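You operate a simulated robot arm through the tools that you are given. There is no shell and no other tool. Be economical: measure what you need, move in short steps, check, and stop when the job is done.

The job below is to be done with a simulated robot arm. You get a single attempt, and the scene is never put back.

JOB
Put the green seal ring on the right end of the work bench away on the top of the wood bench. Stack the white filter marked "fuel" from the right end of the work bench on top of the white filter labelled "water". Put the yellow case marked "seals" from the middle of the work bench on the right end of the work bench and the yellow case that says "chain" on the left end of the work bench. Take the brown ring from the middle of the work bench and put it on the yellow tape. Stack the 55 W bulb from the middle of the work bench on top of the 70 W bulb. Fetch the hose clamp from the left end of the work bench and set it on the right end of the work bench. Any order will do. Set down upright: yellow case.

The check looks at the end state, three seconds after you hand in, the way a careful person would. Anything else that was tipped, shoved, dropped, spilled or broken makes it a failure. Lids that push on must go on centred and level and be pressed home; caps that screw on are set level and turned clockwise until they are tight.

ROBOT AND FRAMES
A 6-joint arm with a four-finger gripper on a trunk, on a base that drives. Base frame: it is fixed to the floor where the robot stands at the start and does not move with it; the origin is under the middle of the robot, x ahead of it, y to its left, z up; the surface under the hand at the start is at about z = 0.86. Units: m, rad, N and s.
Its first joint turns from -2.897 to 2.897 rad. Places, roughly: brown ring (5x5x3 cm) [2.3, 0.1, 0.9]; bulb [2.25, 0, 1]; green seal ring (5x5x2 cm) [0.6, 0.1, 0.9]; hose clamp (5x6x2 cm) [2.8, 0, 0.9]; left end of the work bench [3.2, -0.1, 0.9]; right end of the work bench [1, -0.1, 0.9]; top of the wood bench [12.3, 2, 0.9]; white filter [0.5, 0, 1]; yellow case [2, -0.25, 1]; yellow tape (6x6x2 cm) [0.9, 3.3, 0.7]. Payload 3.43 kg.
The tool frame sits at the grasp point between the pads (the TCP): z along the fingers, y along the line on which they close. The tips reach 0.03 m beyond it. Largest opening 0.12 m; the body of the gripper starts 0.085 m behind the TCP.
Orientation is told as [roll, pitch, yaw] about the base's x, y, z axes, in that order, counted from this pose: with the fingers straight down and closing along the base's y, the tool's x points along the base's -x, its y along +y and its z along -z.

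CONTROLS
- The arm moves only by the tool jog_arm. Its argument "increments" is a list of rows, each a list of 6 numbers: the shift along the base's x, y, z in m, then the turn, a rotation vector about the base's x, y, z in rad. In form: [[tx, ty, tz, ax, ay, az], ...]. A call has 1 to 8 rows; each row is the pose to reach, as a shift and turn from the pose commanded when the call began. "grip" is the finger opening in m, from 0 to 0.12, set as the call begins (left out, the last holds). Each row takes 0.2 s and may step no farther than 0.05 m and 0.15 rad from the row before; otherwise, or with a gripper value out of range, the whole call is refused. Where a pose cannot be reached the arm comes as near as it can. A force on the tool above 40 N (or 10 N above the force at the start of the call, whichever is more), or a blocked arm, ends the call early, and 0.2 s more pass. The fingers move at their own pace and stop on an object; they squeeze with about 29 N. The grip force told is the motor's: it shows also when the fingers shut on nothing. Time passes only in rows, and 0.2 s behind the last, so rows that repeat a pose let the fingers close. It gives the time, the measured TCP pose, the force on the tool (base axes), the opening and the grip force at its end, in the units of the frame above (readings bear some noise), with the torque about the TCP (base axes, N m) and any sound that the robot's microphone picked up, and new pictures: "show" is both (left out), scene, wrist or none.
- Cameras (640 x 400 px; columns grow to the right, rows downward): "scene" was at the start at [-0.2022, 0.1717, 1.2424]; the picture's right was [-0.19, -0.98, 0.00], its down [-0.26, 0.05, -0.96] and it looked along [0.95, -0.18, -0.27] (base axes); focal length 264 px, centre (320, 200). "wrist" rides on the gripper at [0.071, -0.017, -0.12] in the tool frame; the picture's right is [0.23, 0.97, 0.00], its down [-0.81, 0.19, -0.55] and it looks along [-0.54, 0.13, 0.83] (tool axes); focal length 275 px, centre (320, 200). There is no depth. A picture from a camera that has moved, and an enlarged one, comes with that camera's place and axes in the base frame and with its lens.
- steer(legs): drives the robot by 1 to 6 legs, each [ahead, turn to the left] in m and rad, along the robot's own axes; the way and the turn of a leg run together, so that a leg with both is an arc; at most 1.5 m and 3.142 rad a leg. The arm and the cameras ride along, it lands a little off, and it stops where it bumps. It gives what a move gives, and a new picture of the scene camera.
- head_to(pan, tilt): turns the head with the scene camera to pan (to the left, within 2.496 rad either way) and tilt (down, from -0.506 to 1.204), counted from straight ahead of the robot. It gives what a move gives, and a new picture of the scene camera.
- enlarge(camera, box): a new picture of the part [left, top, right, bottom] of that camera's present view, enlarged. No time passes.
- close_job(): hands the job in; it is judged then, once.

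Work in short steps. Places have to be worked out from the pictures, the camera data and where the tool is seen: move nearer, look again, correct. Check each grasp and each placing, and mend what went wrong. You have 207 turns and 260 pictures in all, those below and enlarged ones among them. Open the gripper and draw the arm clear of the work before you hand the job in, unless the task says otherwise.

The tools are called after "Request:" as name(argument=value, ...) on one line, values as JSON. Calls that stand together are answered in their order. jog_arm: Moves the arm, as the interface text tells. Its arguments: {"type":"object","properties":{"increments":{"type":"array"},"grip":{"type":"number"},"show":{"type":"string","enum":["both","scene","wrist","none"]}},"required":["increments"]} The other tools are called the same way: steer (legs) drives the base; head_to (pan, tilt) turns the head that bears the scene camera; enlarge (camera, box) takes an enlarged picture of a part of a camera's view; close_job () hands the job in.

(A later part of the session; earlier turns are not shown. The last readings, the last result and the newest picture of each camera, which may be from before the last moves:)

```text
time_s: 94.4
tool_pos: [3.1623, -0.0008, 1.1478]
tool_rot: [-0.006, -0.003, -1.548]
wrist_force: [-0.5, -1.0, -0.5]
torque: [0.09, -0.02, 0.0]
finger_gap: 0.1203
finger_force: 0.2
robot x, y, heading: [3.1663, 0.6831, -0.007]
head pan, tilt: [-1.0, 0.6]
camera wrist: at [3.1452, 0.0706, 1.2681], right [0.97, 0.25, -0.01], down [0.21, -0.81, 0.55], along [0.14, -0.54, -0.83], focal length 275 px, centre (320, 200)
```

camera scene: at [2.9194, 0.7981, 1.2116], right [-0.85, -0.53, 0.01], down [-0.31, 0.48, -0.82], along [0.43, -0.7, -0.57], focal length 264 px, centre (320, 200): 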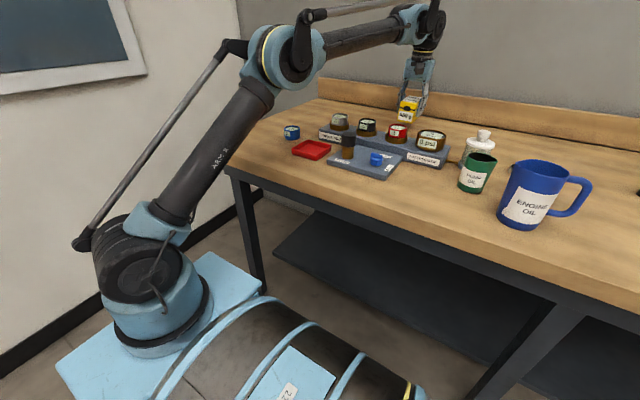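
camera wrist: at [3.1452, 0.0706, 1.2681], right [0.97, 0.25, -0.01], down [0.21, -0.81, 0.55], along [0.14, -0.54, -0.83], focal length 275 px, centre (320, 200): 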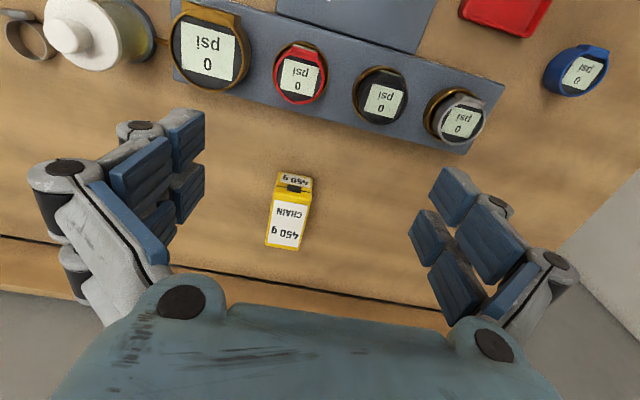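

CHAIN stands upright at the left end. Raise and drive back 0.4 m to the hose clamp.

Request:
jog_arm(increments=[[0, 0.02, 0.04, 0, 0, 0], [0, 0.04, 0.08, 0, 0, 0], [0, 0.04, 0.08, 0, 0, 0]], show="none")

Request:
steer(legs=[[-0.4, 0]])

Request:
enlarge(camera="wrist", box=[0, 0, 640, 400])

```text
time_s: 95.2
tool_pos: [3.1605, 0.0405, 1.23]
tool_rot: [-0.005, -0.002, -1.548]
wrist_force: [-0.2, -0.6, 0.2]
torque: [0.01, -0.01, 0.01]
finger_gap: 0.12
finger_force: 0.1
robot x, y, heading: [3.1613, 0.6841, -0.007]
head pan, tilt: [-1.0, 0.6]
```

```text
time_s: 97.7
tool_pos: [2.7559, 0.0444, 1.23]
tool_rot: [-0.003, -0.003, -1.552]
wrist_force: [-0.7, 1.0, 0.7]
torque: [0.0, 0.0, 0.01]
finger_gap: 0.12
finger_force: 0.0
robot x, y, heading: [2.7628, 0.6885, -0.002]
head pan, tilt: [-1.0, 0.6]
camera scene: at [2.5166, 0.8028, 1.2116], right [-0.85, -0.53, 0.01], down [-0.31, 0.48, -0.82], along [0.43, -0.7, -0.57], focal length 264 px, centre (320, 200)
```

scene: 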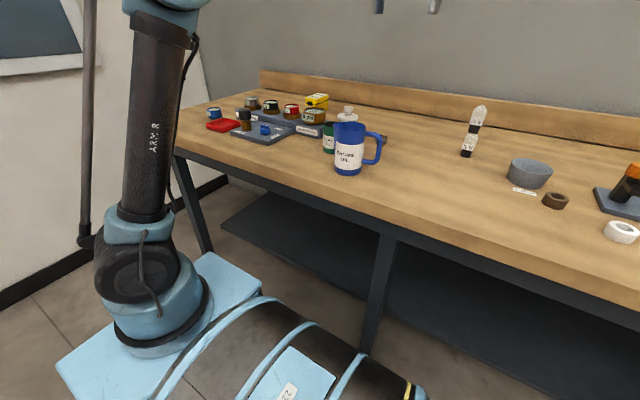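

```text
1.00 times, centred on (320, 200) of wrist (not enlarged: the box is as wide or as high as the picture)
camera zoom: at [2.7393, 0.1157, 1.3494], right [0.97, 0.25, -0.01], down [0.21, -0.81, 0.55], along [0.13, -0.54, -0.83], focal length 275 px, centre (320, 200)
```

zoom: 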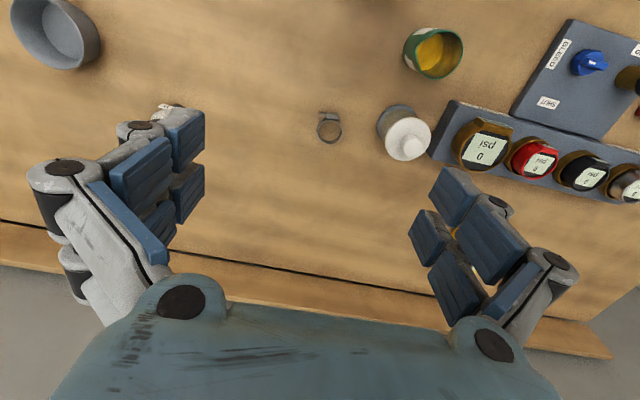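

Enlarge the clamp and its neighbour jar.

Request:
enlarge(camera="wrist", box=[290, 80, 450, 180])

```text
4.00 times, centred on (370, 130) of wrist
camera zoom: at [2.7393, 0.1157, 1.3494], right [0.97, 0.25, -0.01], down [0.21, -0.81, 0.55], along [0.13, -0.54, -0.83], focal length 1101 px, centre (120, 480)
```

zoom: 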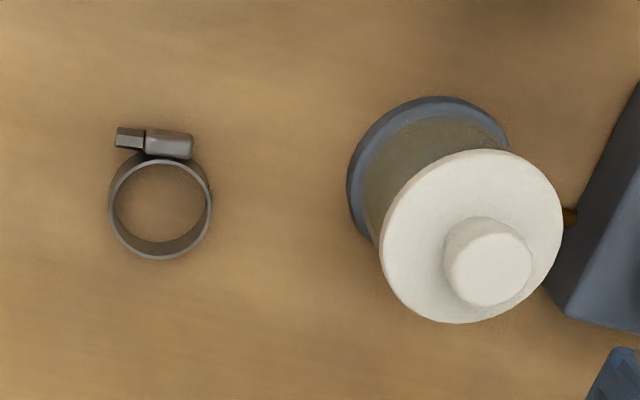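

Clamp ring centre ≈(2.794,-0.044), ~45 mm across. I move above it with the fingers at 0.07.

Request:
jog_arm(increments=[[0.01, -0.022, -0.03, 0, 0, 0], [0.02, -0.044, -0.06, 0, 0, 0], [0.03, -0.066, -0.09, 0, 0, 0], [0.038, -0.088, -0.12, 0, 0, 0], [0.038, -0.088, -0.16, 0, 0, 0], [0.038, -0.088, -0.2, 0, 0, 0], [0.038, -0.088, -0.23, 0, 0, 0], [0.038, -0.088, -0.23, 0, 0, 0]], grip=0.075, show="wrist")

Request:
enlarge(camera="wrist", box=[240, 50, 440, 175])

```text
time_s: 99.5
tool_pos: [2.7792, -0.0433, 1.0006]
tool_rot: [0.007, -0.001, -1.551]
wrist_force: [-0.9, 0.4, 0.4]
torque: [0.03, 0.01, 0.02]
finger_gap: 0.0748
finger_force: 0.1
robot x, y, heading: [2.7623, 0.6845, -0.005]
head pan, tilt: [-1.0, 0.6]
camera wrist: at [2.7605, 0.0286, 1.1204], right [0.97, 0.25, 0.01], down [0.2, -0.81, 0.56], along [0.14, -0.54, -0.83], focal length 275 px, centre (320, 200)
```

wrist: 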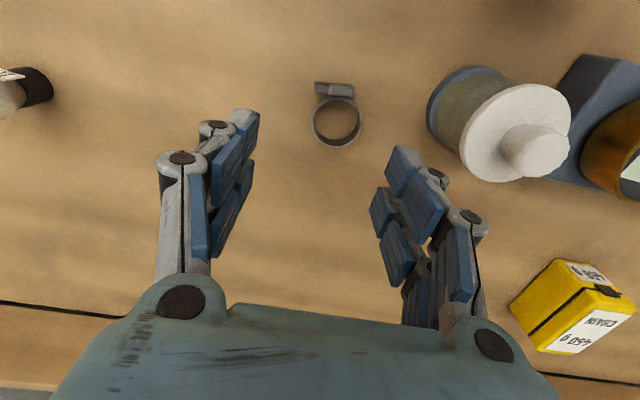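

```text
3.20 times, centred on (340, 112) of wrist
camera zoom: at [2.7605, 0.0286, 1.1204], right [0.97, 0.25, 0.01], down [0.2, -0.81, 0.56], along [0.14, -0.54, -0.83], focal length 881 px, centre (256, 480)
```

zoom: 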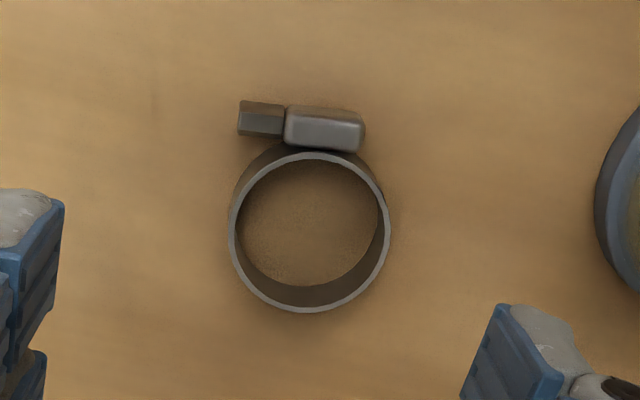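

Ring centre (2.7956,-0.044); I shift +16 mm in x and lower to z≈0.894.

Request:
jog_arm(increments=[[0.0165, -0.001, -0.03, 0, 0.008, 0], [0.0165, -0.001, -0.07, 0, 0.008, 0], [0.0165, -0.001, -0.095, 0, 0.008, 0], [0.0165, -0.001, -0.106, 0, 0.008, 0], [0.0165, -0.001, -0.106, 0, 0.008, 0]], show="wrist")

```text
time_s: 100.7
tool_pos: [2.7962, -0.044, 0.8931]
tool_rot: [-0.001, -0.001, -1.551]
wrist_force: [-0.2, 0.6, 0.8]
torque: [0.0, 0.0, -0.01]
finger_gap: 0.0749
finger_force: 0.1
robot x, y, heading: [2.7632, 0.6841, -0.007]
head pan, tilt: [-1.0, 0.6]
camera wrist: at [2.7797, 0.0269, 1.0135], right [0.97, 0.25, 0.0], down [0.21, -0.81, 0.55], along [0.14, -0.54, -0.83], focal length 275 px, centre (320, 200)
```

wrist: 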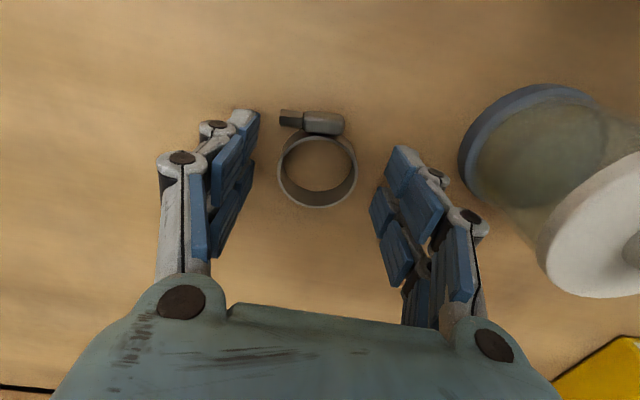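

Ring centred between the fingers. Close, then lift.

Request:
jog_arm(increments=[[0, 0, 0, 0, 0, 0], [0, 0, 0, 0, 0, 0], [0, 0, 0, 0, 0, 0]], grip=0.02, show="none")

Request:
jog_arm(increments=[[0, 0, 0.03, 0, 0, 0], [0, 0, 0.07, 0, 0, 0], [0, 0.01, 0.11, 0, 0, 0], [0, 0.03, 0.15, 0, 0, 0], [0, 0.05, 0.19, 0, 0, 0], [0, 0.08, 0.22, 0, 0, 0], [0, 0.11, 0.25, 0, 0, 0], [0, 0.14, 0.28, 0, 0, 0]], show="wrist")

```text
time_s: 101.5
tool_pos: [2.7967, -0.0441, 0.8938]
tool_rot: [0.001, -0.001, -1.551]
wrist_force: [-0.7, -0.2, 0.3]
torque: [-0.02, 0.02, 0.02]
finger_gap: 0.0432
finger_force: 29.2
robot x, y, heading: [2.766, 0.6873, -0.014]
head pan, tilt: [-1.0, 0.6]
```

```text
time_s: 103.3
tool_pos: [2.795, 0.0986, 1.172]
tool_rot: [0.0, -0.001, -1.552]
wrist_force: [-0.1, -0.4, 0.3]
torque: [0.05, -0.02, 0.01]
finger_gap: 0.0434
finger_force: 28.6
robot x, y, heading: [2.7626, 0.6861, -0.007]
head pan, tilt: [-1.0, 0.6]
camera wrist: at [2.7783, 0.1689, 1.2922], right [0.97, 0.25, 0.0], down [0.21, -0.81, 0.55], along [0.14, -0.54, -0.83], focal length 275 px, centre (320, 200)
```

wrist: 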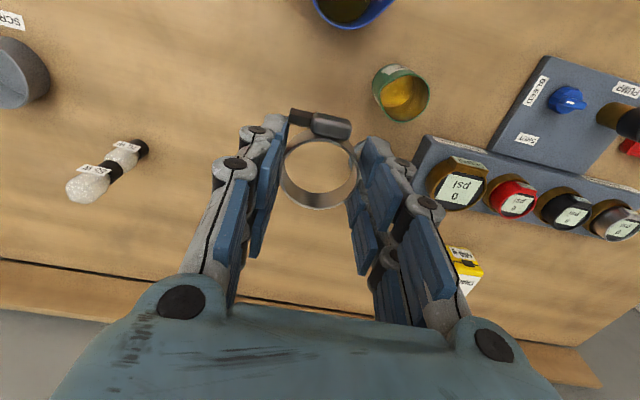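

Clamp held. Raise a bit and drive back to x≈1.37, edging slightly closer to the bench.

Request:
jog_arm(increments=[[0, 0.02, 0.03, 0, 0, 0], [0, 0.04, 0.06, 0, 0, 0], [0, 0.04, 0.06, 0, 0, 0]], show="none")

Request:
steer(legs=[[-0.7, 0.06], [-0.7, -0.055]])

Request:
enlarge(camera="wrist", box=[0, 0, 640, 400])

```text
time_s: 104.1
tool_pos: [2.795, 0.1371, 1.2338]
tool_rot: [0.001, -0.001, -1.551]
wrist_force: [0.2, 0.0, 0.3]
torque: [0.0, -0.04, -0.04]
finger_gap: 0.0431
finger_force: 29.2
robot x, y, heading: [2.7601, 0.6822, -0.011]
head pan, tilt: [-1.0, 0.6]
```

```text
time_s: 111.5
tool_pos: [1.4001, 0.1118, 1.2329]
tool_rot: [0.0, -0.002, -1.551]
wrist_force: [0.6, -0.1, -0.4]
torque: [0.01, 0.0, 0.0]
finger_gap: 0.0428
finger_force: 28.9
robot x, y, heading: [1.3653, 0.6584, -0.01]
head pan, tilt: [-1.0, 0.6]
camera scene: at [1.1212, 0.7776, 1.2116], right [-0.85, -0.53, 0.01], down [-0.31, 0.48, -0.82], along [0.43, -0.7, -0.57], focal length 264 px, centre (320, 200)
```

scene: 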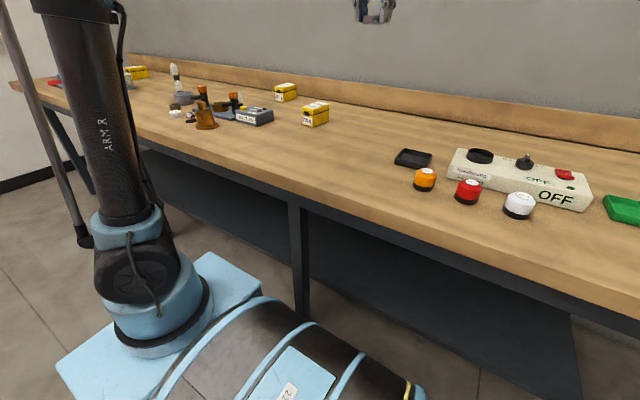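

```text
1.00 times, centred on (320, 200) of wrist (not enlarged: the box is as wide or as high as the picture)
camera zoom: at [1.3826, 0.1831, 1.3533], right [0.97, 0.25, 0.0], down [0.21, -0.81, 0.55], along [0.14, -0.54, -0.83], focal length 275 px, centre (320, 200)
```

zoom: 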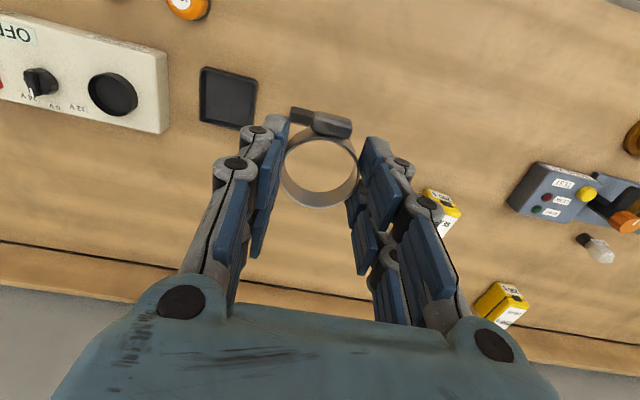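

Clear space lies behind the panel. I carry the clamp toward (1.15,-0.16), lowering on the way.

Request:
jog_arm(increments=[[-0.031, -0.034, -0.015, 0, 0, 0], [-0.062, -0.068, -0.03, 0, 0, 0], [-0.093, -0.102, -0.045, 0, 0, 0], [-0.124, -0.136, -0.06, 0, 0, 0], [-0.155, -0.17, -0.075, 0, 0, 0], [-0.186, -0.204, -0.09, 0, 0, 0], [-0.217, -0.238, -0.105, 0, 0, 0], [-0.248, -0.272, -0.12, 0, 0, 0]], show="none")

Request:
jog_arm(increments=[[0, 0, -0.04, 0, 0, 0], [0, 0, -0.08, 0, 0, 0], [0, 0, -0.1, 0, 0, 0], [0, 0, -0.1, 0, 0, 0]], show="wrist")

```text
time_s: 113.3
tool_pos: [1.1692, -0.108, 1.0778]
tool_rot: [0.011, -0.003, -1.553]
wrist_force: [0.3, 0.4, 0.2]
torque: [-0.02, 0.06, 0.01]
finger_gap: 0.0432
finger_force: 28.7
out of reach, approached as far as the arm can: row 6, 7, 8
robot x, y, heading: [1.3671, 0.6564, -0.019]
head pan, tilt: [-1.0, 0.6]
```

```text
time_s: 114.3
tool_pos: [1.1692, -0.1083, 0.9797]
tool_rot: [0.01, -0.004, -1.552]
wrist_force: [-0.1, 0.4, -0.3]
torque: [0.0, 0.0, 0.0]
finger_gap: 0.0431
finger_force: 29.2
robot x, y, heading: [1.3702, 0.6596, -0.007]
head pan, tilt: [-1.0, 0.6]
camera wrist: at [1.1503, -0.0375, 1.0997], right [0.97, 0.25, 0.01], down [0.2, -0.81, 0.56], along [0.15, -0.54, -0.83], focal length 275 px, centre (320, 200)
```

wrist: 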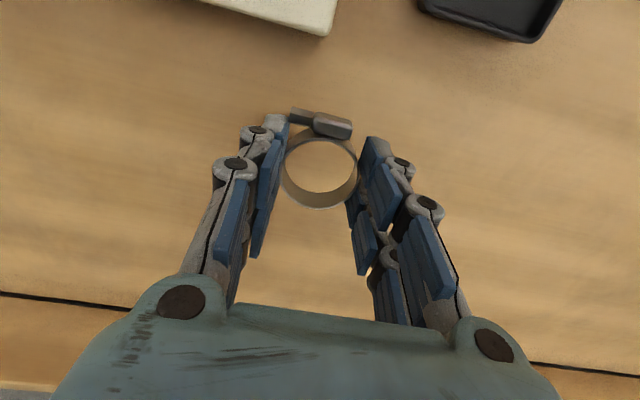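

Shift 5 cm further back and lower to the bench height.

Request:
jog_arm(increments=[[-0.01, -0.03, -0.02, 0, 0.011, 0], [-0.015, -0.05, -0.05, 0, 0.011, 0], [-0.015, -0.05, -0.075, 0, 0.011, 0], [-0.015, -0.05, -0.084, 0, 0.011, 0], [-0.015, -0.05, -0.086, 0, 0.011, 0], [-0.015, -0.05, -0.086, 0, 0.011, 0]], show="wrist")

```text
time_s: 115.7
tool_pos: [1.1545, -0.1577, 0.8937]
tool_rot: [0.001, -0.002, -1.551]
wrist_force: [0.2, 0.5, 0.0]
torque: [0.01, 0.0, -0.01]
finger_gap: 0.0429
finger_force: 28.6
robot x, y, heading: [1.3691, 0.6604, -0.013]
head pan, tilt: [-1.0, 0.6]
camera wrist: at [1.137, -0.0872, 1.0147], right [0.97, 0.25, 0.0], down [0.21, -0.81, 0.56], along [0.14, -0.54, -0.83], focal length 275 px, centre (320, 200)
```

wrist: 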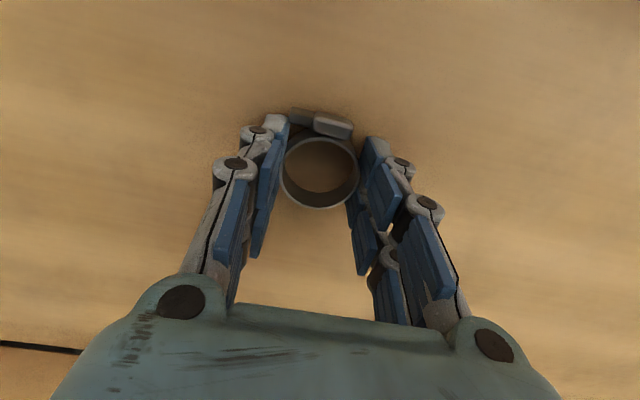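

Same height as at the pick-up (0.8937). I lower 1 mm more, open, and rise.

Request:
jog_arm(increments=[[0, 0, -0.001, 0, 0, 0], [0, 0, -0.001, 0, 0, 0]], show="none")

Request:
jog_arm(increments=[[0, 0, 0, 0, 0, 0], [0, 0, 0, 0, 0, 0]], grip=0.08, show="none")

Request:
jog_arm(increments=[[0, 0, 0.03, 0, 0, 0], [0, 0.01, 0.07, 0, 0, 0], [0, 0.03, 0.11, 0, 0, 0], [0, 0.05, 0.15, 0, 0, 0], [0, 0.08, 0.18, 0, 0, 0], [0.01, 0.12, 0.2, 0, 0, 0], [0.02, 0.16, 0.22, 0, 0, 0], [0.03, 0.2, 0.24, 0, 0, 0]], grip=0.12, show="wrist")

```text
time_s: 116.3
tool_pos: [1.1536, -0.1588, 0.8943]
tool_rot: [0.001, -0.003, -1.551]
wrist_force: [0.6, -0.2, -0.7]
torque: [0.02, 0.02, 0.0]
finger_gap: 0.0429
finger_force: 29.1
robot x, y, heading: [1.367, 0.6563, -0.014]
head pan, tilt: [-1.0, 0.6]
```

```text
time_s: 116.9
tool_pos: [1.1541, -0.1595, 0.8942]
tool_rot: [0.002, -0.001, -1.552]
wrist_force: [-0.3, 0.1, 0.3]
torque: [-0.02, 0.02, 0.01]
finger_gap: 0.0802
finger_force: 0.0
robot x, y, heading: [1.3664, 0.6629, -0.011]
head pan, tilt: [-1.0, 0.6]
```

```text
time_s: 118.7
tool_pos: [1.1832, 0.04, 1.1346]
tool_rot: [-0.001, -0.001, -1.551]
wrist_force: [0.0, 0.1, -0.9]
torque: [0.03, 0.0, 0.02]
finger_gap: 0.12
finger_force: 0.2
robot x, y, heading: [1.3638, 0.661, -0.016]
head pan, tilt: [-1.0, 0.6]
camera wrist: at [1.1653, 0.1112, 1.2553], right [0.97, 0.25, 0.0], down [0.21, -0.81, 0.56], along [0.14, -0.54, -0.83], focal length 275 px, centre (320, 200)
```

wrist: 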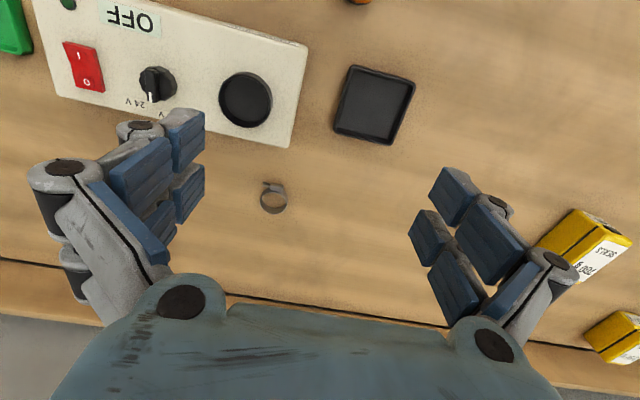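

Clamp lies flat. Next SEALS: rise and drive ahead 0.33 m.

Request:
jog_arm(increments=[[0.03, 0, 0.03, 0, 0, 0], [0.07, 0, 0.04, 0, 0, 0], [0.11, 0, 0.05, 0, 0, 0], [0.15, 0, 0.05, 0, 0, 0], [0.18, 0, 0.05, 0, 0, 0]], show="none")

Request:
steer(legs=[[0.33, 0.01]])

Request:
enlarge(camera="wrist", box=[0, 0, 640, 400])

```text
time_s: 119.9
tool_pos: [1.3661, 0.0418, 1.1853]
tool_rot: [0.0, -0.004, -1.552]
wrist_force: [-0.3, -0.4, -1.0]
torque: [0.01, -0.05, -0.01]
finger_gap: 0.12
finger_force: 0.1
robot x, y, heading: [1.3676, 0.6602, -0.009]
head pan, tilt: [-1.0, 0.6]
```

```text
time_s: 122.1
tool_pos: [1.7001, 0.0398, 1.186]
tool_rot: [0.0, -0.005, -1.539]
wrist_force: [0.5, 0.6, -0.5]
torque: [-0.03, 0.03, 0.0]
finger_gap: 0.1199
finger_force: 0.1
robot x, y, heading: [1.69, 0.6582, -0.001]
head pan, tilt: [-1.0, 0.6]
camera scene: at [1.4468, 0.7725, 1.2116], right [-0.84, -0.54, 0.01], down [-0.32, 0.48, -0.82], along [0.44, -0.69, -0.57], focal length 264 px, centre (320, 200)
```

scene: 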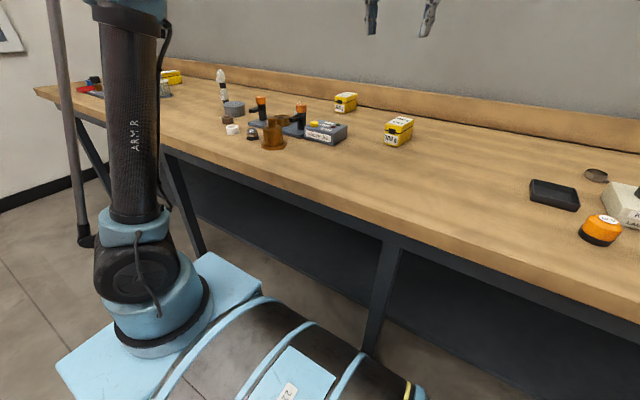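

```text
1.00 times, centred on (320, 200) of wrist (not enlarged: the box is as wide or as high as the picture)
camera zoom: at [1.682, 0.1103, 1.3058], right [0.97, 0.26, 0.0], down [0.22, -0.8, 0.56], along [0.14, -0.54, -0.83], focal length 275 px, centre (320, 200)
```

zoom: 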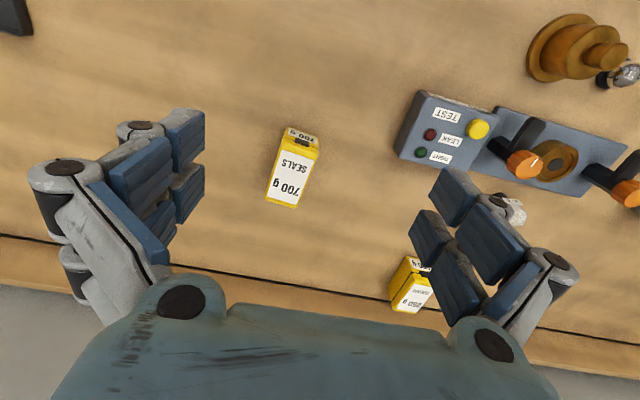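

Request:
enlarge(camera="wrist", box=[220, 100, 380, 230])

```text
3.08 times, centred on (300, 165) of wrist
camera zoom: at [1.682, 0.1103, 1.3058], right [0.97, 0.26, 0.0], down [0.22, -0.8, 0.56], along [0.14, -0.54, -0.83], focal length 847 px, centre (382, 308)
```

zoom: 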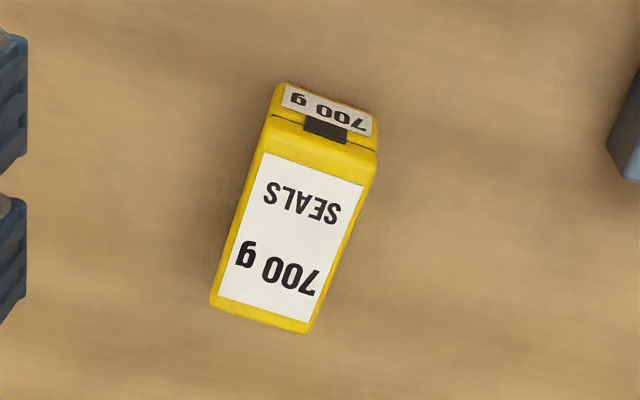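

SEALS centre ≈(1.689,-0.102), yaw ≈-0.105. I move above with the matching yaw.

Request:
jog_arm(increments=[[-0.003, -0.035, -0.02, 0, 0, -0.035], [-0.006, -0.07, -0.04, 0, 0, -0.07], [-0.009, -0.105, -0.06, 0, 0, -0.105], [-0.011, -0.141, -0.08, 0, 0, -0.137], [-0.011, -0.141, -0.12, 0, 0, -0.137], [-0.011, -0.141, -0.14, 0, 0, -0.137], [-0.011, -0.141, -0.14, 0, 0, -0.137]], grip=0.12, show="wrist")

```text
time_s: 123.7
tool_pos: [1.6731, -0.1027, 1.045]
tool_rot: [0.012, -0.003, -1.677]
wrist_force: [0.2, 0.2, -0.1]
torque: [-0.02, -0.06, 0.0]
finger_gap: 0.1199
finger_force: 0.2
robot x, y, heading: [1.6925, 0.6577, -0.003]
head pan, tilt: [-1.0, 0.6]
camera wrist: at [1.6648, -0.0288, 1.1646], right [0.99, 0.13, 0.01], down [0.1, -0.82, 0.56], along [0.08, -0.55, -0.83], focal length 275 px, centre (320, 200)
```

wrist: 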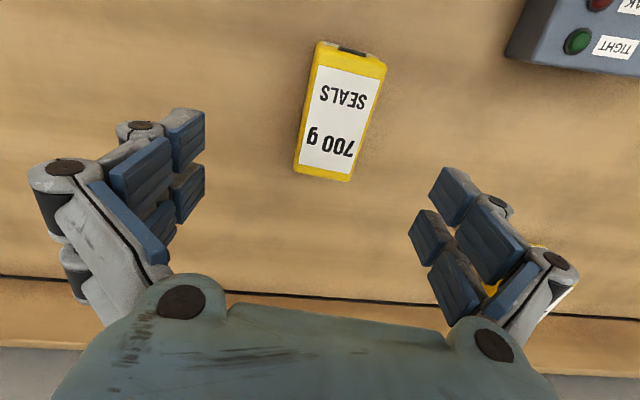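

Shift +14 mm in x, level, and lower around SEALS.

Request:
jog_arm(increments=[[0.014, 0.003, 0, 0, 0.012, 0], [0.014, 0.003, -0.04, 0, 0.012, 0], [0.014, 0.003, -0.08, 0, 0.012, 0], [0.014, 0.003, -0.12, 0, 0.012, 0], [0.014, 0.003, -0.138, 0, 0.012, 0], [0.014, 0.003, -0.138, 0, 0.012, 0]], show="wrist")

```text
time_s: 125.1
tool_pos: [1.6876, -0.0986, 0.9081]
tool_rot: [-0.001, -0.005, -1.675]
wrist_force: [-0.5, -0.7, -0.3]
torque: [-0.01, -0.02, 0.01]
finger_gap: 0.1199
finger_force: 0.0
robot x, y, heading: [1.6951, 0.6553, -0.001]
head pan, tilt: [-1.0, 0.6]
camera wrist: at [1.6796, -0.0252, 1.0272], right [0.99, 0.13, 0.0], down [0.11, -0.82, 0.56], along [0.07, -0.55, -0.83], focal length 275 px, centre (320, 200)
```

wrist: 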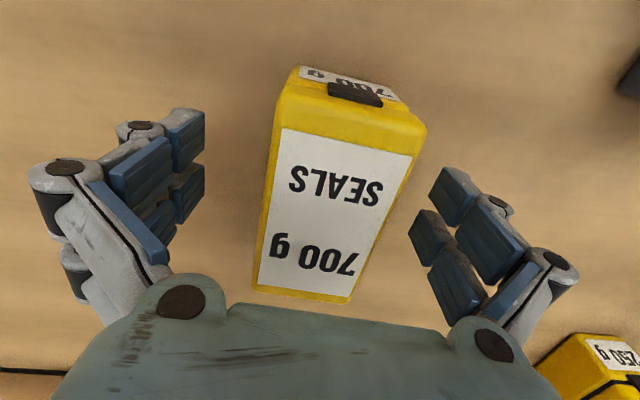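

Case is ~4 mm right of centre; correct, close and lift.

Request:
jog_arm(increments=[[0.004, 0, 0, 0, 0, 0], [0.004, 0, 0, 0, 0, 0]], show="none")

Request:
jog_arm(increments=[[0, 0, 0, 0, 0, 0], [0, 0, 0, 0, 0, 0], [0, 0, 0, 0, 0, 0]], grip=0.03, show="none")

Request:
jog_arm(increments=[[0, 0, 0.03, 0, 0, 0], [0, 0, 0.07, 0, 0, 0], [0, 0.01, 0.11, 0, 0, 0], [0, 0.03, 0.15, 0, 0, 0], [0, 0.05, 0.19, 0, 0, 0], [0, 0.07, 0.21, 0, 0, 0], [0, 0.09, 0.23, 0, 0, 0]], show="wrist")

```text
time_s: 125.7
tool_pos: [1.6924, -0.0992, 0.9068]
tool_rot: [0.0, -0.005, -1.677]
wrist_force: [-0.5, 0.3, 0.6]
torque: [0.0, -0.02, 0.0]
finger_gap: 0.12
finger_force: 0.0
robot x, y, heading: [1.6926, 0.6606, 0.001]
head pan, tilt: [-1.0, 0.6]
```

```text
time_s: 126.5
tool_pos: [1.6906, -0.098, 0.9088]
tool_rot: [0.0, -0.006, -1.677]
wrist_force: [-5.4, -2.5, 17.0]
torque: [0.05, 0.31, -0.09]
finger_gap: 0.0576
finger_force: 28.8
robot x, y, heading: [1.6949, 0.6599, 0.004]
head pan, tilt: [-1.0, 0.6]
```

```text
time_s: 128.1
tool_pos: [1.6928, -0.008, 1.1367]
tool_rot: [-0.001, -0.007, -1.676]
wrist_force: [0.2, -1.5, -6.9]
torque: [0.13, 0.0, 0.02]
finger_gap: 0.0576
finger_force: 28.6
robot x, y, heading: [1.693, 0.659, -0.0]
head pan, tilt: [-1.0, 0.6]
camera wrist: at [1.6837, 0.0652, 1.2573], right [0.99, 0.13, 0.0], down [0.1, -0.82, 0.56], along [0.07, -0.55, -0.83], focal length 275 px, centre (320, 200)
```

wrist: 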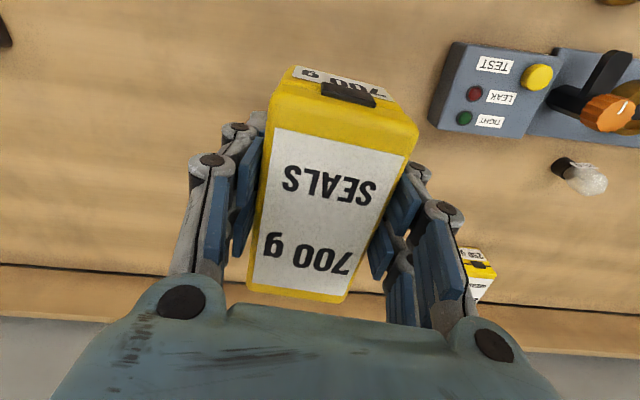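

SEALS held. Drive back to x≈1.02.

Request:
steer(legs=[[-0.67, 0]])

Request:
enlarge(camera="wrist", box=[0, 0, 640, 400])

```text
time_s: 131.8
tool_pos: [1.024, -0.0078, 1.1376]
tool_rot: [-0.001, -0.005, -1.678]
wrist_force: [-0.2, 0.1, -7.0]
torque: [0.06, 0.02, -0.04]
finger_gap: 0.0579
finger_force: 28.3
robot x, y, heading: [1.0296, 0.6588, -0.006]
head pan, tilt: [-1.0, 0.6]
camera scene: at [0.7798, 0.7728, 1.2116], right [-0.84, -0.54, 0.01], down [-0.32, 0.48, -0.82], along [0.44, -0.69, -0.57], focal length 264 px, centre (320, 200)
```

scene: 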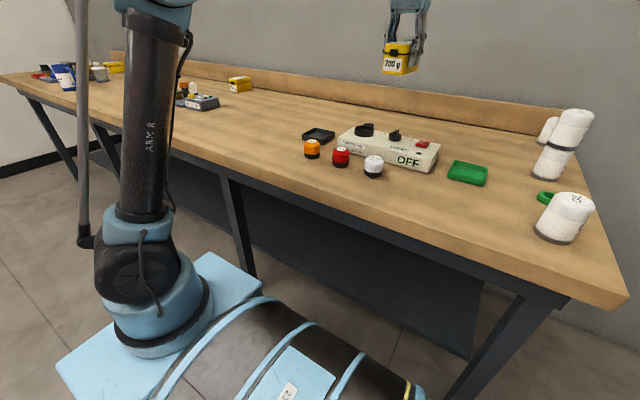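

```text
1.00 times, centred on (320, 200) of wrist (not enlarged: the box is as wide or as high as the picture)
camera zoom: at [1.0158, 0.0655, 1.2574], right [0.99, 0.12, 0.0], down [0.1, -0.82, 0.56], along [0.07, -0.55, -0.83], focal length 275 px, centre (320, 200)
```

zoom: 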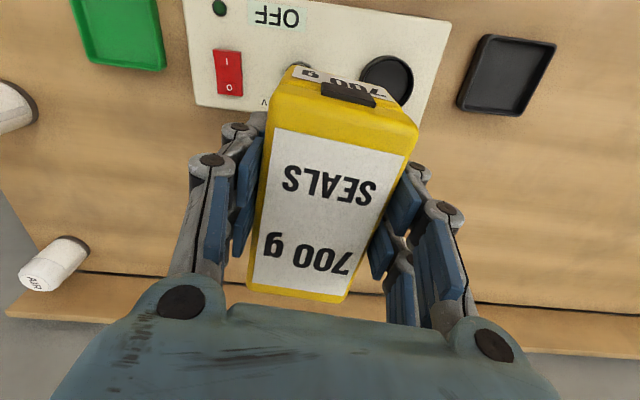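

I carry it over the panel to (1.0,-0.2), keeping left of the clamp.

Request:
jog_arm(increments=[[-0.006, -0.035, -0.015, 0, 0, 0], [-0.012, -0.07, -0.03, 0, 0, 0], [-0.018, -0.105, -0.05, 0, 0, 0], [-0.024, -0.14, -0.07, 0, 0, 0], [-0.024, -0.15, -0.11, 0, 0, 0], [-0.024, -0.17, -0.15, 0, 0, 0], [-0.024, -0.192, -0.18, 0, 0, 0], [-0.024, -0.192, -0.18, 0, 0, 0]], show="both")

```text
time_s: 133.6
tool_pos: [0.9867, -0.1998, 0.9576]
tool_rot: [0.012, -0.005, -1.677]
wrist_force: [-0.4, -0.2, -6.9]
torque: [0.07, 0.03, 0.0]
finger_gap: 0.058
finger_force: 28.8
robot x, y, heading: [1.0238, 0.6555, 0.002]
head pan, tilt: [-1.0, 0.6]
camera scene: at [0.7797, 0.7727, 1.2116], right [-0.84, -0.54, 0.01], down [-0.32, 0.48, -0.82], along [0.44, -0.69, -0.57], focal length 264 px, centre (320, 200)
camera wrist: at [0.9775, -0.1263, 1.0769], right [0.99, 0.12, 0.01], down [0.1, -0.82, 0.56], along [0.08, -0.55, -0.83], focal length 275 px, centre (320, 200)
```

scene: 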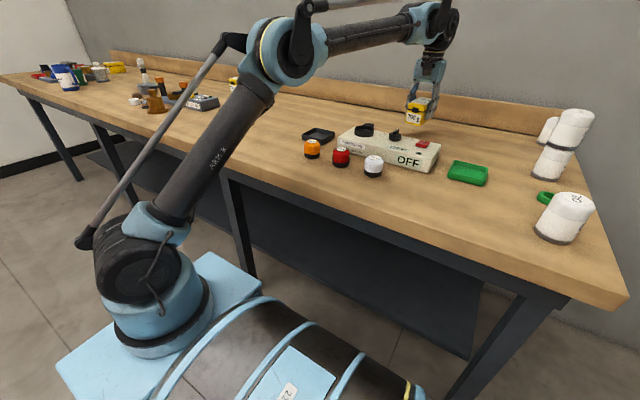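
wrist: 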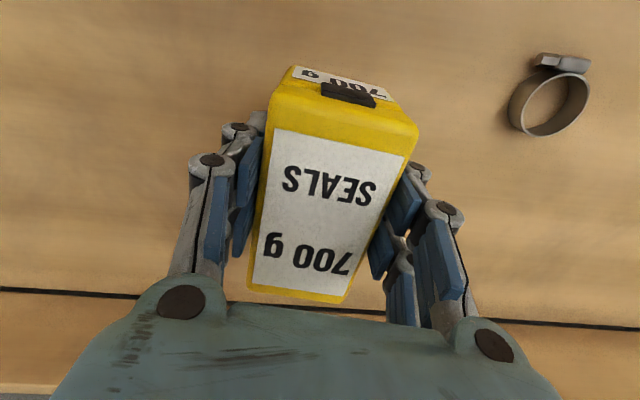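

Clear of the clamp and of the panel. Level and lower to contact.

Request:
jog_arm(increments=[[0, 0, -0.02, 0, 0.012, 0], [0, 0, -0.035, 0, 0.012, 0], [0, 0, -0.044, 0, 0.012, 0], [0, 0, -0.048, 0, 0.012, 0], [0, 0, -0.05, 0, 0.012, 0], [0, 0, -0.05, 0, 0.012, 0]], show="none")

Request:
jog_arm(increments=[[0, 0, 0, 0, 0, 0], [0, 0, 0, 0, 0, 0], [0, 0, 0, 0, 0, 0]], show="none")

```text
time_s: 135.0
tool_pos: [0.9867, -0.1993, 0.9073]
tool_rot: [0.0, -0.005, -1.677]
wrist_force: [-1.1, -4.3, 4.8]
torque: [-0.53, 0.27, 0.1]
finger_gap: 0.058
finger_force: 29.4
robot x, y, heading: [1.027, 0.6562, -0.004]
head pan, tilt: [-1.0, 0.6]
```

```text
time_s: 135.8
tool_pos: [0.9862, -0.1992, 0.9085]
tool_rot: [0.0, -0.004, -1.678]
wrist_force: [-0.4, -6.6, 7.5]
torque: [-0.7, 0.18, 0.07]
finger_gap: 0.0577
finger_force: 28.9
robot x, y, heading: [1.0248, 0.6596, 0.0]
head pan, tilt: [-1.0, 0.6]
```

Resting on the bench (weight taken). Open and rise.

Request:
jog_arm(increments=[[0, 0, 0, 0, 0, 0], [0, 0, 0, 0, 0, 0], [0, 0, 0, 0, 0, 0]], grip=0.12, show="none")

Request:
jog_arm(increments=[[0, 0, 0.03, 0, 0, 0], [0, 0, 0.07, 0, 0, 0], [0, 0.02, 0.11, 0, 0, 0], [0, 0.04, 0.15, 0, 0, 0], [0, 0.07, 0.18, 0, 0, 0], [0, 0.11, 0.2, 0, 0, 0], [0, 0.15, 0.22, 0, 0, 0], [0, 0.19, 0.25, 0, 0, 0]], show="wrist")

```text
time_s: 136.6
tool_pos: [0.9868, -0.2003, 0.9074]
tool_rot: [0.001, -0.007, -1.68]
wrist_force: [0.2, -0.4, -0.3]
torque: [-0.01, -0.02, -0.04]
finger_gap: 0.1199
finger_force: 0.1
robot x, y, heading: [1.0293, 0.6578, 0.0]
head pan, tilt: [-1.0, 0.6]
```

```text
time_s: 138.4
tool_pos: [0.9867, -0.011, 1.1573]
tool_rot: [0.0, -0.007, -1.678]
wrist_force: [-0.1, -0.4, -0.6]
torque: [0.05, 0.0, 0.01]
finger_gap: 0.1201
finger_force: 0.0
robot x, y, heading: [1.0261, 0.6574, -0.002]
head pan, tilt: [-1.0, 0.6]
camera wrist: at [0.9778, 0.0617, 1.2772], right [0.99, 0.12, 0.0], down [0.1, -0.82, 0.56], along [0.07, -0.55, -0.83], focal length 275 px, centre (320, 200)
```

wrist: 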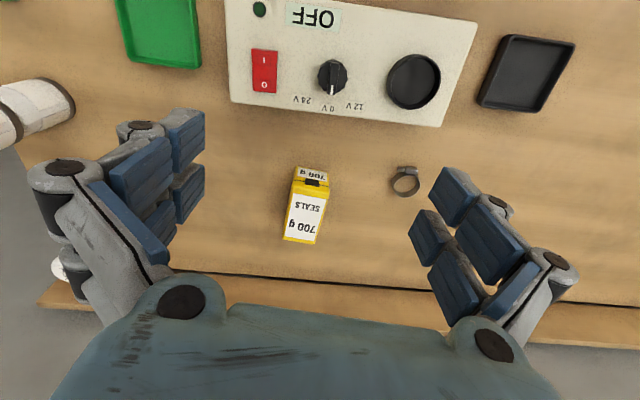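

SEALS done. Next the brown ring at about (2.32,0.09): rise and drive ahead 1.27 m.

Request:
jog_arm(increments=[[0, 0.02, 0.03, 0, 0, 0.03], [0, 0.05, 0.05, 0, 0, 0.06], [0, 0.09, 0.06, 0, 0, 0.1], [0, 0.12, 0.06, 0, 0, 0.1]], show="none")

Request:
steer(legs=[[1.27, 0]])

Request:
enlarge(camera="wrist", box=[0, 0, 640, 400])

```text
time_s: 139.4
tool_pos: [0.9848, 0.1107, 1.2167]
tool_rot: [0.0, -0.003, -1.578]
wrist_force: [-0.8, -0.2, -0.5]
torque: [0.08, 0.01, -0.03]
finger_gap: 0.12
finger_force: 0.0
robot x, y, heading: [1.0273, 0.6605, -0.002]
head pan, tilt: [-1.0, 0.6]
```

```text
time_s: 145.8
tool_pos: [2.2472, 0.116, 1.2174]
tool_rot: [0.0, -0.006, -1.566]
wrist_force: [-0.7, 0.5, -0.9]
torque: [-0.01, 0.0, 0.04]
finger_gap: 0.1201
finger_force: 0.0
robot x, y, heading: [2.2775, 0.6665, 0.016]
head pan, tilt: [-1.0, 0.6]
camera scene: at [2.0324, 0.7769, 1.2116], right [-0.83, -0.55, 0.01], down [-0.32, 0.47, -0.82], along [0.45, -0.69, -0.57], focal length 264 px, centre (320, 200)
```

scene: 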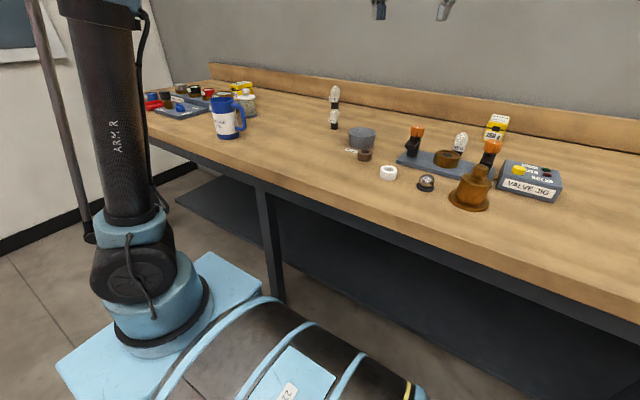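

```text
1.00 times, centred on (320, 200) of wrist (not enlarged: the box is as wide or as high as the picture)
camera zoom: at [2.2303, 0.1887, 1.3374], right [0.97, 0.24, 0.0], down [0.2, -0.81, 0.56], along [0.13, -0.54, -0.83], focal length 275 px, centre (320, 200)
```

zoom: 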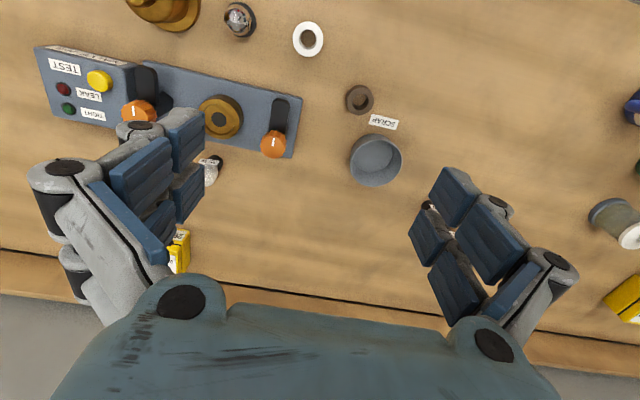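

Brown ring ≈(2.317,0.098). Move above it.

Request:
jog_arm(increments=[[0.035, -0.009, -0.03, 0, 0, 0], [0.07, -0.018, -0.06, 0, 0, 0], [0.07, -0.018, -0.1, 0, 0, 0], [0.07, -0.018, -0.14, 0, 0, 0], [0.07, -0.018, -0.18, 0, 0, 0], [0.07, -0.018, -0.21, 0, 0, 0], [0.07, -0.018, -0.21, 0, 0, 0]], grip=0.08, show="wrist")

```text
time_s: 147.4
tool_pos: [2.2982, 0.0986, 1.007]
tool_rot: [0.013, -0.005, -1.567]
wrist_force: [0.3, 0.0, 0.5]
torque: [0.04, -0.01, 0.01]
finger_gap: 0.0798
finger_force: 0.2
robot x, y, heading: [2.277, 0.6622, 0.016]
head pan, tilt: [-1.0, 0.6]
camera wrist: at [2.281, 0.1706, 1.1271], right [0.97, 0.24, 0.01], down [0.19, -0.81, 0.56], along [0.14, -0.54, -0.83], focal length 275 px, centre (320, 200)
```

wrist: 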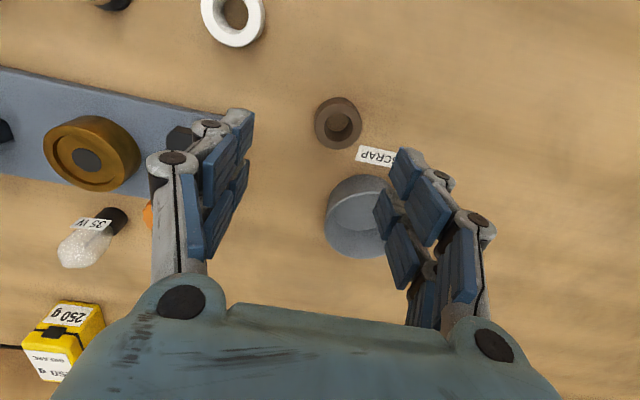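

Ring centre (2.3195,0.097). Correct, level, and lower to z≈0.900.

Request:
jog_arm(increments=[[0.021, -0.001, -0.01, 0, 0.013, 0], [0.021, -0.001, -0.05, 0, 0.013, 0], [0.021, -0.001, -0.085, 0, 0.013, 0], [0.021, -0.001, -0.107, 0, 0.013, 0], [0.021, -0.001, -0.107, 0, 0.013, 0]], show="wrist")

```text
time_s: 148.6
tool_pos: [2.3223, 0.0969, 0.8988]
tool_rot: [0.0, -0.005, -1.565]
wrist_force: [0.3, 1.1, -0.1]
torque: [-0.04, -0.01, 0.01]
finger_gap: 0.0802
finger_force: 0.1
robot x, y, heading: [2.2873, 0.6637, 0.015]
head pan, tilt: [-1.0, 0.6]
camera wrist: at [2.3065, 0.1695, 1.0191], right [0.97, 0.24, 0.0], down [0.2, -0.81, 0.56], along [0.13, -0.54, -0.83], focal length 275 px, centre (320, 200)
```

wrist: 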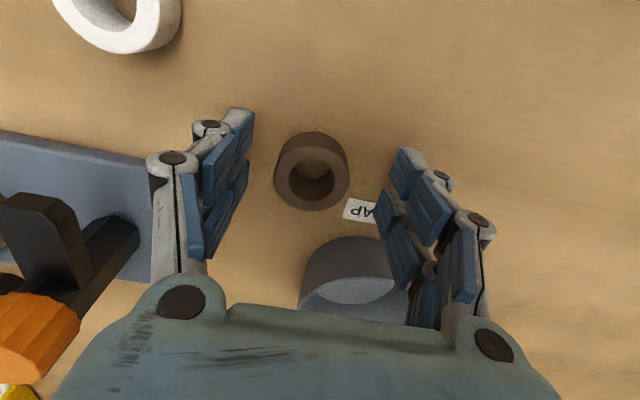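

Small centring correction (-3 mm x, +2 mm y), then close and lift.

Request:
jog_arm(increments=[[-0.003, 0.002, 0, 0, 0, 0], [-0.003, 0.002, 0, 0, 0, 0]], show="none")

Request:
jog_arm(increments=[[0, 0, 0, 0, 0, 0], [0, 0, 0, 0, 0, 0], [0, 0, 0, 0, 0, 0]], grip=0.02, show="none")

Request:
jog_arm(increments=[[0, 0, 0.03, 0, 0, 0], [0, 0, 0.07, 0, 0, 0], [0, 0, 0.11, 0, 0, 0], [0, 0.01, 0.15, 0, 0, 0], [0, 0.03, 0.19, 0, 0, 0], [0, 0.05, 0.23, 0, 0, 0], [0, 0.07, 0.27, 0, 0, 0], [0, 0.1, 0.3, 0, 0, 0]], show="wrist")

```text
time_s: 149.2
tool_pos: [2.3193, 0.0989, 0.8996]
tool_rot: [0.001, -0.005, -1.565]
wrist_force: [-0.9, 0.8, -0.1]
torque: [-0.05, -0.05, 0.01]
finger_gap: 0.0799
finger_force: 0.1
robot x, y, heading: [2.2788, 0.6651, 0.013]
head pan, tilt: [-1.0, 0.6]
```

```text
time_s: 150.0
tool_pos: [2.3199, 0.1007, 0.8993]
tool_rot: [0.001, -0.005, -1.565]
wrist_force: [-0.1, 1.0, 0.6]
torque: [-0.01, 0.04, 0.0]
finger_gap: 0.0427
finger_force: 28.8
robot x, y, heading: [2.2804, 0.6676, 0.012]
head pan, tilt: [-1.0, 0.6]
```

```text
time_s: 151.8
tool_pos: [2.3193, 0.2002, 1.1993]
tool_rot: [0.001, -0.005, -1.566]
wrist_force: [0.3, -0.7, -0.4]
torque: [0.06, -0.08, 0.0]
finger_gap: 0.0429
finger_force: 28.7
robot x, y, heading: [2.2805, 0.6646, 0.014]
head pan, tilt: [-1.0, 0.6]
camera wrist: at [2.3025, 0.2718, 1.3189], right [0.97, 0.24, 0.0], down [0.2, -0.81, 0.56], along [0.13, -0.54, -0.83], focal length 275 px, centre (320, 200)
```

wrist: 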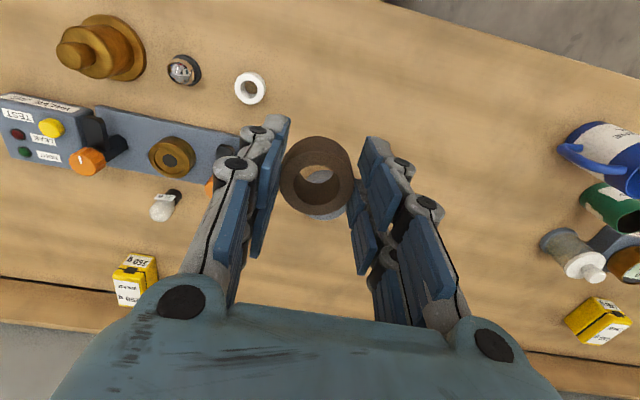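

Brown ring held. I leave the bench with a gentle left arc, turn toward the table at the left and stop partway to look.

Request:
steer(legs=[[0.6, 0.5], [0, 2.06], [1.2, 0]])

Request:
head_to(pan=-0.9, tilt=0.3)

```text
time_s: 166.6
tool_pos: [2.0469, 1.8872, 1.1989]
tool_rot: [0.001, -0.004, 0.993]
wrist_force: [0.7, -0.3, -0.1]
torque: [0.04, 0.0, -0.02]
finger_gap: 0.0428
finger_force: 29.3
robot x, y, heading: [1.8187, 1.4791, 2.567]
head pan, tilt: [-1.0, 0.6]
camera scene: at [1.9656, 1.2465, 1.2116], right [1.0, 0.0, 0.01], down [0.01, -0.57, -0.82], along [0.01, 0.82, -0.57], focal length 264 px, centre (320, 200)
```

scene: 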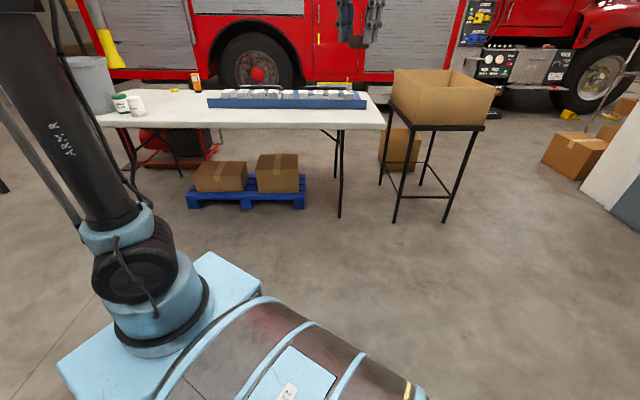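

```text
time_s: 167.4
tool_pos: [2.0589, 1.8779, 1.1992]
tool_rot: [0.012, -0.005, 0.994]
wrist_force: [0.2, -0.3, 0.0]
torque: [-0.04, 0.0, -0.01]
finger_gap: 0.0427
finger_force: 29.4
robot x, y, heading: [1.8212, 1.4791, 2.57]
head pan, tilt: [-0.901, 0.3]
camera scene: at [1.9559, 1.2513, 1.2389], right [1.0, 0.1, 0.01], down [0.04, -0.3, -0.95], along [-0.09, 0.95, -0.3], focal length 264 px, centre (320, 200)
```

scene: 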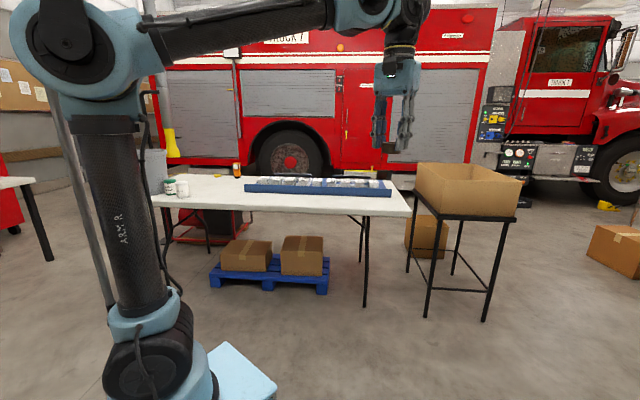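

Enlarge the table's left part to find the yellow tape.

Request:
enlarge(camera="scene", box=[130, 140, 290, 220])

```text
4.00 times, centred on (210, 180) of scene
camera zoom: at [1.9559, 1.2513, 1.2389], right [1.0, 0.1, 0.01], down [0.04, -0.3, -0.95], along [-0.09, 0.95, -0.3], focal length 1054 px, centre (760, 280)
```

zoom: 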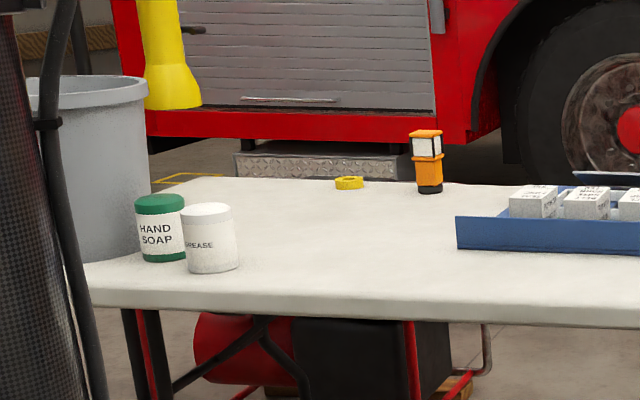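

The tape lies near the table's rear edge around (0.9,3.3), table front edge y≈2.57. I drive to about (0.92,1.95), turn to face the table, and look.

Request:
steer(legs=[[0, 0.09], [1.015, 0], [0, -1.09]])

Request:
head_to(pan=-0.1, tilt=0.35)

```text
time_s: 176.4
tool_pos: [1.3872, 1.969, 1.1993]
tool_rot: [0.013, -0.005, -0.014]
wrist_force: [0.1, -0.5, -0.3]
torque: [-0.02, 0.04, -0.01]
finger_gap: 0.0425
finger_force: 29.1
robot x, y, heading: [0.9217, 1.9504, 1.561]
head pan, tilt: [-0.901, 0.3]
camera scene: at [0.7984, 1.7185, 1.2389], right [0.61, -0.79, 0.01], down [-0.23, -0.19, -0.95], along [0.75, 0.58, -0.3], focal length 264 px, centre (320, 200)
```

scene: 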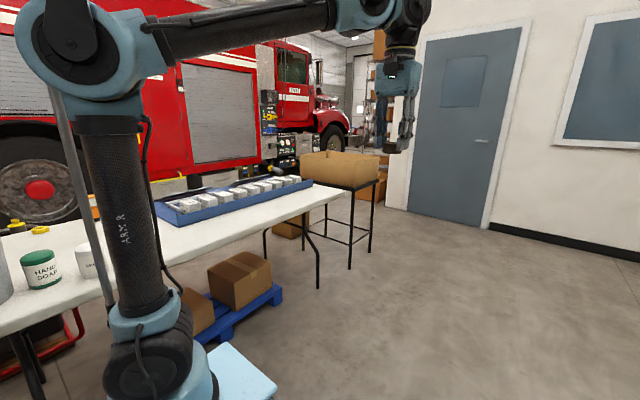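

```text
time_s: 177.5
tool_pos: [1.3883, 1.9537, 1.1992]
tool_rot: [0.026, -0.004, -0.015]
wrist_force: [-0.3, 0.2, -0.7]
torque: [-0.03, -0.01, 0.03]
finger_gap: 0.0426
finger_force: 28.8
robot x, y, heading: [0.9188, 1.957, 1.556]
head pan, tilt: [-0.099, 0.351]
camera scene: at [0.7348, 1.7538, 1.2338], right [0.99, -0.11, 0.0], down [-0.04, -0.35, -0.93], along [0.1, 0.93, -0.36], focal length 264 px, centre (320, 200)
```

scene: 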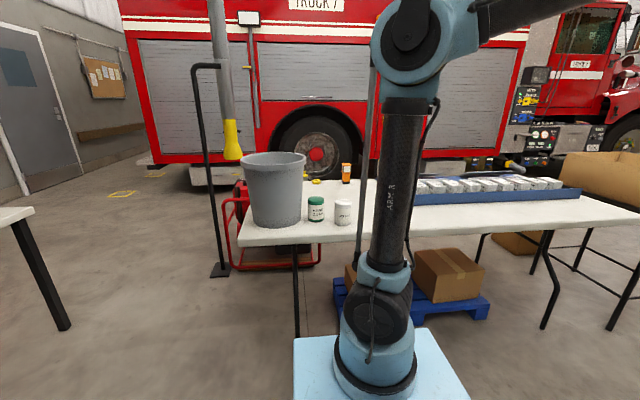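

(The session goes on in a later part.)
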